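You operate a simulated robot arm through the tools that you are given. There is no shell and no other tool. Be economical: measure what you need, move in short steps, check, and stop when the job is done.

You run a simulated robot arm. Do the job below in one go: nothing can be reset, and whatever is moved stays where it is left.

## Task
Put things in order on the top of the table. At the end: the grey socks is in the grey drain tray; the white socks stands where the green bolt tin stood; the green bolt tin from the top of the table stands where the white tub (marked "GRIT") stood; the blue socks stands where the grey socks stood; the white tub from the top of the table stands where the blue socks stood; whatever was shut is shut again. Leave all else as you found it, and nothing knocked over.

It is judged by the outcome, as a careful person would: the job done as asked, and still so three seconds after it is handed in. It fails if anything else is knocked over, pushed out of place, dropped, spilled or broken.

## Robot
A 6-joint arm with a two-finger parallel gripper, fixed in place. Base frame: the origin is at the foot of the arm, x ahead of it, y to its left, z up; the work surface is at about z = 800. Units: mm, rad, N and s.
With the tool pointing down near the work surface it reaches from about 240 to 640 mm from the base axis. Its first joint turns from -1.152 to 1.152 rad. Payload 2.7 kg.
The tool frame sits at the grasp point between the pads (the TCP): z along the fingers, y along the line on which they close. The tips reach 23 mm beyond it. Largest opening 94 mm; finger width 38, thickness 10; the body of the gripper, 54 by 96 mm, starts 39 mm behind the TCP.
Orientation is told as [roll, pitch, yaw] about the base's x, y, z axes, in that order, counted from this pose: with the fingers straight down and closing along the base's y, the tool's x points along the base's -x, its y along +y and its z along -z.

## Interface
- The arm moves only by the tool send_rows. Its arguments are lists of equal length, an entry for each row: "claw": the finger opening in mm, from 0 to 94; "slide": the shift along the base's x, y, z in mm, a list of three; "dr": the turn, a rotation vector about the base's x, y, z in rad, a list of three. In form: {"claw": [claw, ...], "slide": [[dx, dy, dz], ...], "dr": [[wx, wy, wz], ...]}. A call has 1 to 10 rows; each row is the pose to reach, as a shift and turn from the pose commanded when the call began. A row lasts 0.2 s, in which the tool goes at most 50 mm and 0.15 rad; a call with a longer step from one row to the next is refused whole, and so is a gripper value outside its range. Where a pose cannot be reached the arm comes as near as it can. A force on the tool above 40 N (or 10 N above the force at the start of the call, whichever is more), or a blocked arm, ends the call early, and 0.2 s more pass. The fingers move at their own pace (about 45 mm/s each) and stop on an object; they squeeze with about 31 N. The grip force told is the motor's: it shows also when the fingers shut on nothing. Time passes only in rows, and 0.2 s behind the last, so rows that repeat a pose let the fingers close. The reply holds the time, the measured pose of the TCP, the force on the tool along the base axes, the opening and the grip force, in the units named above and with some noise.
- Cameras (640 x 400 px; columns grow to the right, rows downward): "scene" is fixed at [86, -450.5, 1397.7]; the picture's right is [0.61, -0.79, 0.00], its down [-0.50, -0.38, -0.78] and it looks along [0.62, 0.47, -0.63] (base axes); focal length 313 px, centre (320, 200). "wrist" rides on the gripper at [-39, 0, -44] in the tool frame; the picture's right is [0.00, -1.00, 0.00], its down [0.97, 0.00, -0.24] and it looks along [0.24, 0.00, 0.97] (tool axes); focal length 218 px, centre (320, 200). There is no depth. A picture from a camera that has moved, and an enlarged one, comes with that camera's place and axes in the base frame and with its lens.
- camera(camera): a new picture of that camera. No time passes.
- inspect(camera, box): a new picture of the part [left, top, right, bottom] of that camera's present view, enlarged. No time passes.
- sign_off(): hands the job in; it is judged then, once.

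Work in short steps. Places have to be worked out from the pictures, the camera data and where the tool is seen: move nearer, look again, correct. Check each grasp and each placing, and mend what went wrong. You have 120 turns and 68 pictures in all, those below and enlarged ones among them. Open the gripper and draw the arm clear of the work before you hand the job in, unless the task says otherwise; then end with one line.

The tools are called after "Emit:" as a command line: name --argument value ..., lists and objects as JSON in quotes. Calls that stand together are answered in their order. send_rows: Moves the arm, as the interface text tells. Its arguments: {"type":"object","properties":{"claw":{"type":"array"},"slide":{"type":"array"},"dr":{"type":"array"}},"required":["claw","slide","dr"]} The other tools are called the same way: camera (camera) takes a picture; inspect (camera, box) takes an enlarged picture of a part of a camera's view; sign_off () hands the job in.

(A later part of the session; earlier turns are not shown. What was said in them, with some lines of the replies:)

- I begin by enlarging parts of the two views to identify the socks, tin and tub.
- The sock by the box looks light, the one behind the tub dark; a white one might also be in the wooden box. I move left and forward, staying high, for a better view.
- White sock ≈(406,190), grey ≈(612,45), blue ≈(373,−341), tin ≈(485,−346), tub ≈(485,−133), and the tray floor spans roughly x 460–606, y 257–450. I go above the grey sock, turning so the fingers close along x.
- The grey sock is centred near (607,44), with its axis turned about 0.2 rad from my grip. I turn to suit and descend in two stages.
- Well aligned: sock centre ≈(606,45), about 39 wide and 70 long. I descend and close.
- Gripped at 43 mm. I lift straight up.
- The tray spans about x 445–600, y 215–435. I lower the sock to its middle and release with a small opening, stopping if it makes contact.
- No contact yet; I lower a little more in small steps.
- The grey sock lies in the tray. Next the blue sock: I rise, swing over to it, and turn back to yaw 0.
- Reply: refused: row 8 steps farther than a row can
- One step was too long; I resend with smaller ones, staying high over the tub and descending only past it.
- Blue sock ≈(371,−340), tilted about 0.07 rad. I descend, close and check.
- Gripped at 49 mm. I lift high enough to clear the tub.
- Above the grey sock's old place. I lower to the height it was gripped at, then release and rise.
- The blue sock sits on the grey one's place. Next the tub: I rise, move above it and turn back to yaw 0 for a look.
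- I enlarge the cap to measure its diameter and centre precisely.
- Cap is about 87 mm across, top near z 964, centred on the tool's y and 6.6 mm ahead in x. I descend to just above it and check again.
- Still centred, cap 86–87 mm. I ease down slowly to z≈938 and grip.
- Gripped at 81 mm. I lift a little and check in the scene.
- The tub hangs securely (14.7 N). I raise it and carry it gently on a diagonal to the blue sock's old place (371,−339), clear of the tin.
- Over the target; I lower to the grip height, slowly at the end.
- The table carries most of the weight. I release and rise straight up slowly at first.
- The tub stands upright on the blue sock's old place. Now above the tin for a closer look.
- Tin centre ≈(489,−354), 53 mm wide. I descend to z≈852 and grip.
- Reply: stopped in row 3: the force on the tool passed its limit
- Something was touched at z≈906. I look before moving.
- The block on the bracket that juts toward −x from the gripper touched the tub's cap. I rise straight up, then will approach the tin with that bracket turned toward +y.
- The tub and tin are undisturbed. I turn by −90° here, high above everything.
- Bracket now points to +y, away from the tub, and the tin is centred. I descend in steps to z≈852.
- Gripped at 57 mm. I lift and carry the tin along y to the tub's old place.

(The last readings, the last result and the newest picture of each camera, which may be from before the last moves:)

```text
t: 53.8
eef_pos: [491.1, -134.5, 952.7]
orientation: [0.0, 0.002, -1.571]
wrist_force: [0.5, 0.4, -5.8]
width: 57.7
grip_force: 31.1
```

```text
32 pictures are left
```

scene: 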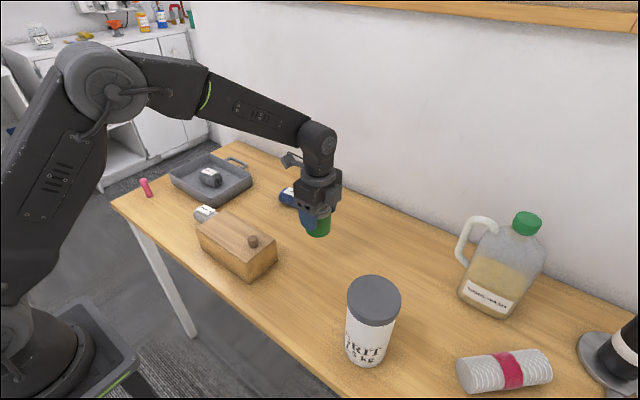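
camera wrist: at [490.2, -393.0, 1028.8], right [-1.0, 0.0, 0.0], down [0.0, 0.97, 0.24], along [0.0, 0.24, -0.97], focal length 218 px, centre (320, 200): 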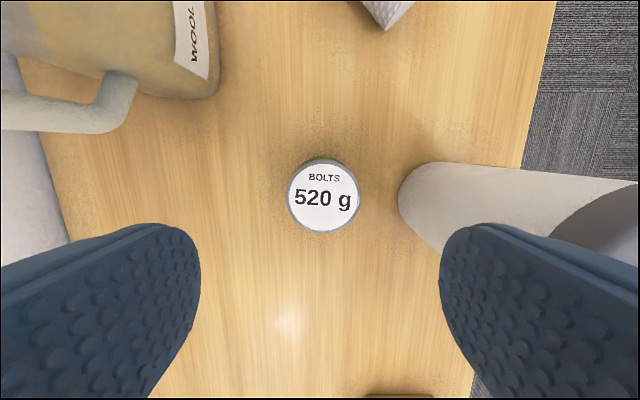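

In place above; I lower gently to the grip height.

Emit:
send_rows --claw '[0, 0, 0, 0, 0, 0, 0]' --slide '[[0, 0, -30], [0, 0, -65], [0, 0, -85], [0, 0, -94], [0, 0, -98], [0, 0, -100], [0, 0, -100]]' --dr '[[0, 0, 0], [0, 0, 0], [0, 0, 0], [0, 0, 0], [0, 0, 0], [0, 0, 0], [0, 0, 0]]'

Emit:
send_rows --claw '[80, 80, 80, 80, 80, 80, 80, 80, 80]' --slide '[[0, 0, 0], [0, 0, 0], [0, 0, 0], [0, 0, 15], [0, 0, 40], [0, 0, 75], [0, 0, 115], [0, 0, 155], [0, 0, 195]]' --dr '[[0, 0, 0], [0, 0, 0], [0, 0, 0], [0, 0, 0], [0, 0, 0], [0, 0, 0], [0, 0, 0], [0, 0, 0], [0, 0, 0]]'

Emit:
camera --camera "wrist"

```text
t: 55.4
eef_pos: [489.9, -135.5, 853.4]
orientation: [0.0, -0.001, -1.569]
wrist_force: [-0.2, 0.0, -3.7]
width: 57.6
grip_force: 30.8
```

```text
t: 57.4
eef_pos: [490.4, -134.0, 1049.5]
orientation: [0.001, 0.0, -1.569]
wrist_force: [-0.2, -0.8, -0.6]
width: 79.9
grip_force: 0.0
```

```text
31 pictures are left
camera wrist: at [490.4, -173.4, 1091.9], right [-1.0, 0.0, 0.0], down [0.0, 0.97, 0.24], along [0.0, 0.24, -0.97], focal length 218 px, centre (320, 200)
```

wrist: 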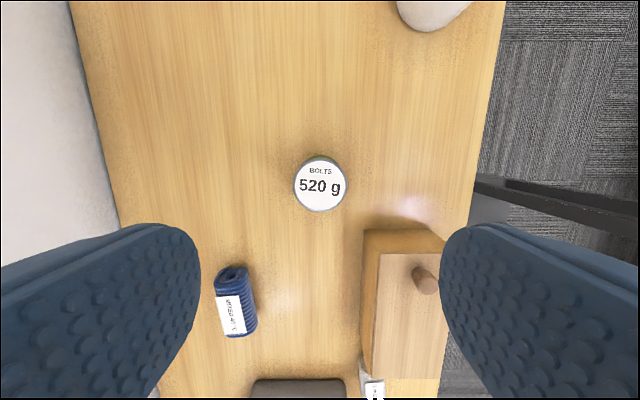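

The tin stands correctly. Now to the white sock, keeping this yaw and staying high.

Emit:
send_rows --claw '[94, 94, 94, 94, 94, 94, 94, 94, 94, 94]' --slide '[[-9, 35, 0], [-18, 70, 0], [-27, 105, 0], [-36, 140, 0], [-45, 175, 0], [-54, 210, 0], [-63, 245, 0], [-72, 280, 0], [-84, 322, 0], [-84, 322, -20]]' --dr '[[0, 0, 0], [0, 0, 0], [0, 0, 0], [0, 0, 0], [0, 0, 0], [0, 0, 0], [0, 0, 0], [0, 0, 0], [0, 0, 0], [0, 0, 0]]'

Emit:
camera --camera "wrist"

Emit:
camera --camera "scene"

```text
t: 59.6
eef_pos: [406.1, 187.2, 1026.6]
orientation: [0.0, 0.001, -1.569]
wrist_force: [-0.9, -0.3, -0.1]
width: 93.8
grip_force: 0.1
```

```text
30 pictures are left
camera wrist: at [406.1, 148.6, 1070.3], right [-1.0, 0.0, 0.0], down [0.0, 0.97, 0.24], along [0.0, 0.24, -0.97], focal length 218 px, centre (320, 200)
```

wrist: 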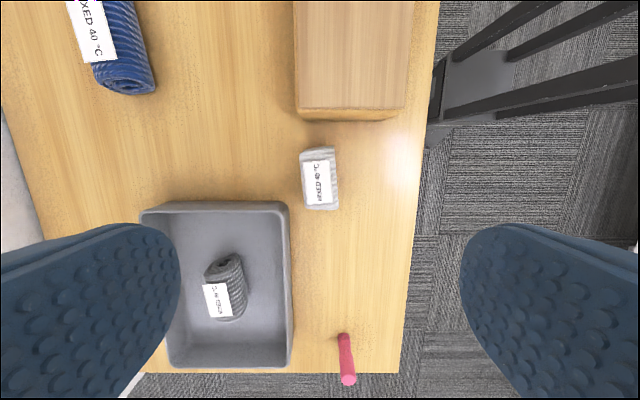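

```text
29 pictures are left
```

scene: 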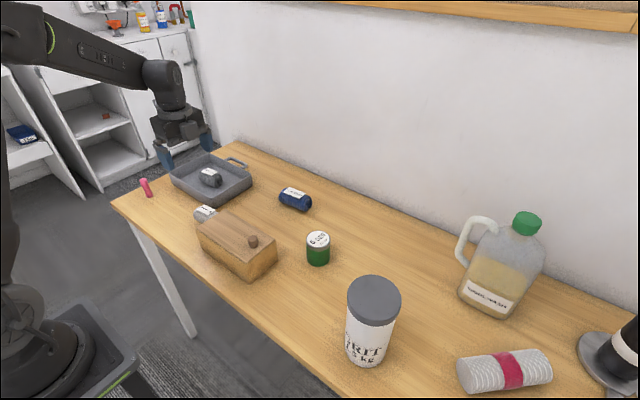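

White sock ≈(407,184), tilted about 0.085 rad; the tray edge is near (y≈208, x≈440), so I grip at y≈180 with a 60 mm opening. I descend part way and look again.

Emit:
send_rows --claw '[60, 60, 60, 60, 60]' --slide '[[0, -3, -30], [0, -6, -65], [0, -6, -100], [0, -6, -125], [0, -6, -125]]' --dr '[[0, 0, 0.085], [0, 0, 0.085], [0, 0, 0.085], [0, 0, 0.085], [0, 0, 0.085]]'

Emit:
camera --camera "wrist"

```text
t: 60.8
eef_pos: [406.2, 180.0, 901.1]
orientation: [0.001, 0.0, -1.484]
wrist_force: [0.2, -0.2, -0.1]
width: 60.0
grip_force: 0.0
```

```text
28 pictures are left
camera wrist: at [408.9, 142.1, 945.8], right [-1.0, -0.09, 0.0], down [-0.08, 0.97, 0.24], along [-0.02, 0.24, -0.97], focal length 218 px, centre (320, 200)
```

wrist: 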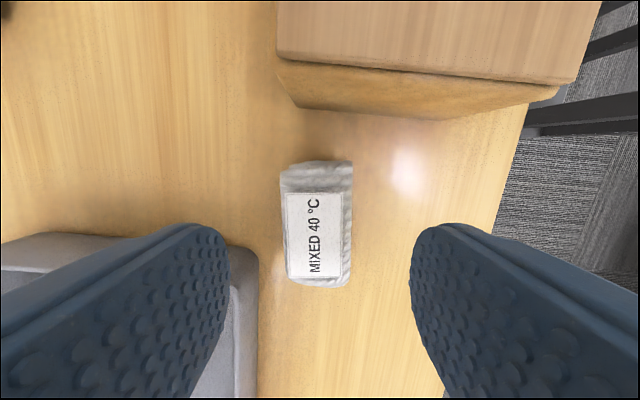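

The tray corner is near (443,193), so I shift the grip to y≈173 and narrow the opening to 52 mm (the sock is about 41 wide), then descend and close.

Emit:
send_rows --claw '[52, 52, 52, 52, 52]' --slide '[[0, -7, -10], [0, -7, -30], [0, -7, -50], [0, -7, -65], [0, -7, -74]]' --dr '[[0, 0, 0], [0, 0, 0], [0, 0, 0], [0, 0, 0], [0, 0, 0]]'

Emit:
send_rows --claw '[0, 0, 0, 0]' --slide '[[0, 0, 0], [0, 0, 0], [0, 0, 0], [0, 0, 0]]' --dr '[[0, 0, 0], [0, 0, 0], [0, 0, 0], [0, 0, 0]]'

Emit:
send_rows --claw '[0, 0, 0, 0, 0, 0]' --slide '[[0, 0, 25], [0, 0, 60], [0, 0, 100], [0, 0, 140], [0, 0, 180], [0, 0, 200]]' --dr '[[0, 0, 0], [0, 0, 0], [0, 0, 0], [0, 0, 0], [0, 0, 0], [0, 0, 0]]'

Emit:
camera --camera "wrist"

```text
t: 62.0
eef_pos: [406.5, 175.3, 829.6]
orientation: [0.003, 0.001, -1.482]
wrist_force: [-1.1, -0.2, 0.8]
width: 51.9
grip_force: 0.0
```

```text
t: 63.0
eef_pos: [406.9, 173.2, 828.9]
orientation: [0.0, 0.0, -1.483]
wrist_force: [-0.2, 1.1, 0.0]
width: 43.3
grip_force: 30.8
```

```text
t: 64.4
eef_pos: [406.5, 171.9, 1029.4]
orientation: [0.002, 0.001, -1.483]
wrist_force: [0.3, -0.6, -0.2]
width: 43.5
grip_force: 31.2
```

```text
27 pictures are left
camera wrist: at [409.4, 135.1, 1072.9], right [-1.0, -0.09, 0.0], down [-0.08, 0.97, 0.24], along [-0.02, 0.24, -0.97], focal length 218 px, centre (320, 200)
```

wrist: 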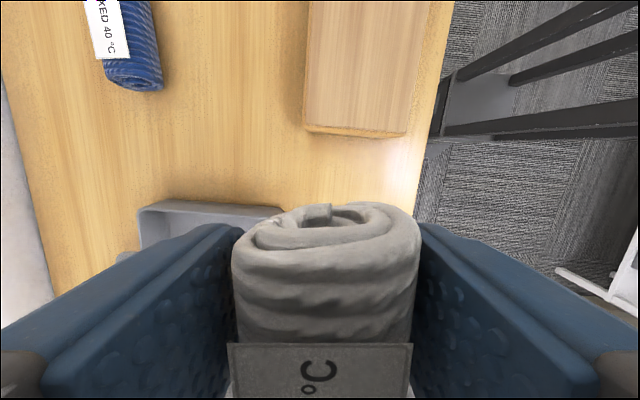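

The white sock is held, its centre about 14 mm to +y of the TCP. I carry it high to the tin's old place, aiming the TCP at (491,−369).

Emit:
send_rows --claw '[0, 0, 0, 0, 0, 0, 0, 0, 0, 0]' --slide '[[6, -39, 0], [12, -78, 0], [18, -117, 0], [24, -156, 0], [30, -195, 0], [36, -234, 0], [42, -273, 0], [48, -312, 0], [54, -351, 0], [60, -390, 0]]' --dr '[[0, 0, 0], [0, 0, 0], [0, 0, 0], [0, 0, 0], [0, 0, 0], [0, 0, 0], [0, 0, 0], [0, 0, 0], [0, 0, 0], [0, 0, 0]]'

Emit:
send_rows --claw '[0, 0, 0, 0, 0, 0, 0, 0, 0]' --slide '[[8, -39, 0], [16, -78, 0], [22, -117, 0], [24.5, -152, 0], [24.5, -152, -40], [24.5, -152, -80], [24.5, -152, -120], [24.5, -152, -150], [24.5, -152, -150]]' --dr '[[0, 0, -0.04], [0, 0, -0.08], [0, 0, -0.08], [0, 0, -0.08], [0, 0, -0.08], [0, 0, -0.08], [0, 0, -0.08], [0, 0, -0.08], [0, 0, -0.08]]'

Emit:
camera --camera "scene"

Emit:
camera --camera "wrist"

```text
t: 66.6
eef_pos: [467.2, -215.1, 1028.9]
orientation: [0.001, 0.0, -1.483]
wrist_force: [0.4, -1.1, -0.5]
width: 43.6
grip_force: 31.4
```

```text
t: 68.6
eef_pos: [490.8, -369.6, 878.5]
orientation: [0.0, 0.0, -1.564]
wrist_force: [0.5, 0.7, -0.6]
width: 43.2
grip_force: 30.7
```

```text
26 pictures are left
```

scene: 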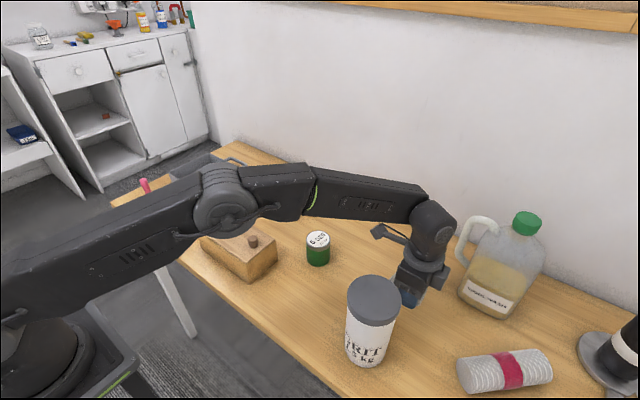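

```text
25 pictures are left
camera wrist: at [491.0, -406.7, 922.3], right [-1.0, -0.01, 0.0], down [-0.01, 0.97, 0.24], along [0.0, 0.24, -0.97], focal length 218 px, centre (320, 200)
```

wrist: 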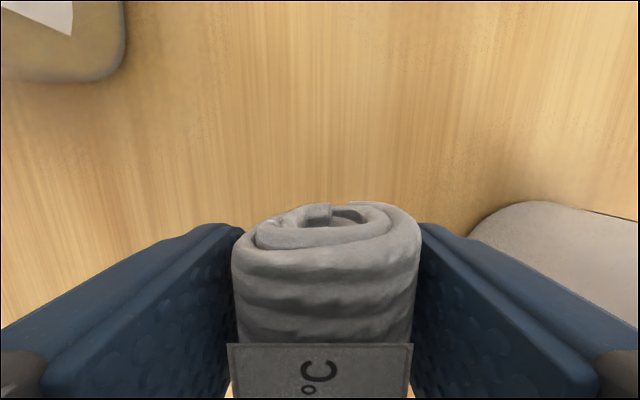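

All clear; I lower to the pick height, then release with a modest opening and rise.

Emit:
send_rows --claw '[0, 0, 0, 0, 0]' --slide '[[0, 0, -25], [0, 0, -42], [0, 0, -47], [0, 0, -49.5], [0, 0, -49.5]]' --dr '[[0, 0, 0], [0, 0, 0], [0, 0, 0], [0, 0, 0], [0, 0, 0]]'

Emit:
send_rows --claw '[66, 66, 66, 66, 66, 66, 66, 66, 66, 66]' --slide '[[0, 0, 0], [0, 0, 0], [0, 0, 0], [0, 0, 20], [0, 0, 50], [0, 0, 90], [0, 0, 130], [0, 0, 170], [0, 0, 210], [0, 0, 245]]' --dr '[[0, 0, 0], [0, 0, 0], [0, 0, 0], [0, 0, 0], [0, 0, 0], [0, 0, 0], [0, 0, 0], [0, 0, 0], [0, 0, 0], [0, 0, 0]]'

Emit:
camera --camera "wrist"

```text
t: 69.8
eef_pos: [490.5, -368.9, 829.1]
orientation: [0.0, 0.0, -1.564]
wrist_force: [0.1, 0.5, -0.1]
width: 43.4
grip_force: 30.9
```

```text
t: 72.0
eef_pos: [490.7, -368.3, 1073.9]
orientation: [-0.001, 0.001, -1.565]
wrist_force: [-0.4, -0.1, -0.1]
width: 65.9
grip_force: 0.1
```

```text
24 pictures are left
camera wrist: at [490.4, -406.0, 1117.5], right [-1.0, -0.01, 0.0], down [-0.01, 0.97, 0.24], along [0.0, 0.24, -0.97], focal length 218 px, centre (320, 200)
```

wrist: 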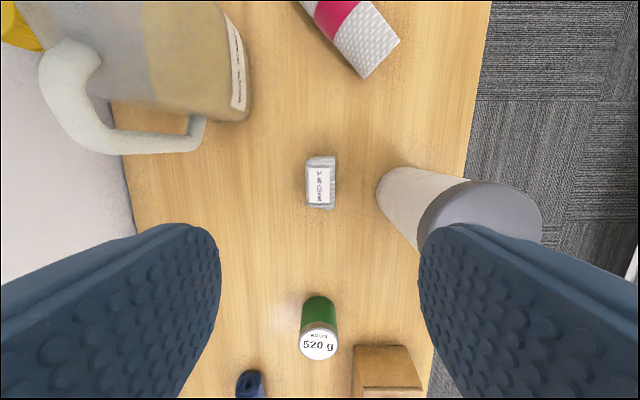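

The white sock is at (490,−357), on the tin's old place. I draw the arm up and away and take a final look.

Emit:
send_rows --claw '[80, 94, 94, 94, 94, 94, 94, 94, 94]' --slide '[[0, 0, 40], [0, 0, 75], [-15, 35, 75], [-30, 70, 75], [-45, 105, 75], [-60, 140, 75], [-75, 180, 75], [-90, 220, 75], [-105, 260, 75]]' --dr '[[0, 0, 0], [0, 0, 0], [0, 0, 0.1], [0, 0, 0.2], [0, 0, 0.3], [0, 0, 0.4], [0, 0, 0.5], [0, 0, 0.6], [0, 0, 0.7]]'

Emit:
camera --camera "scene"

Emit:
camera --camera "wrist"

```text
t: 74.0
eef_pos: [385.9, -107.8, 1146.6]
orientation: [-0.001, 0.0, -0.863]
wrist_force: [-0.1, 0.1, 0.4]
width: 94.2
grip_force: 0.1
out of reach, approached as far as the arm can: row 1, 2
```

```text
23 pictures are left
```

scene: 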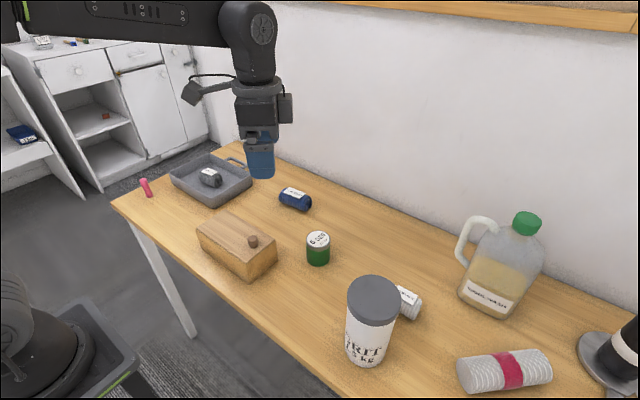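

```text
22 pictures are left
camera wrist: at [410.5, -136.6, 1191.4], right [-0.76, -0.65, 0.0], down [-0.63, 0.74, 0.24], along [-0.16, 0.18, -0.97], focal length 218 px, centre (320, 200)
```

wrist: 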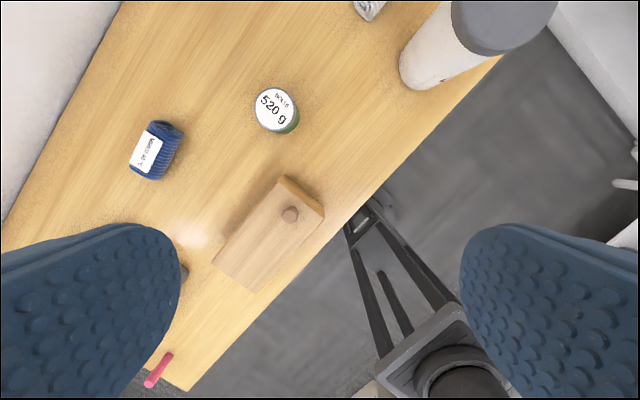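

Everything is in its place and upright, the wooden box is untouched and shut, and the arm is clear and open. I hand the job in.

Emit:
sign_off

```text
The job is handed in.
```

The job is handed in: the grey socks are in the drain tray, and the blue socks, tub, tin and white socks stand in their asked-for places. The wooden box stayed shut, and the last pictures show nothing knocked over, though a bracket on the gripper briefly touched the tub's cap without shifting it.
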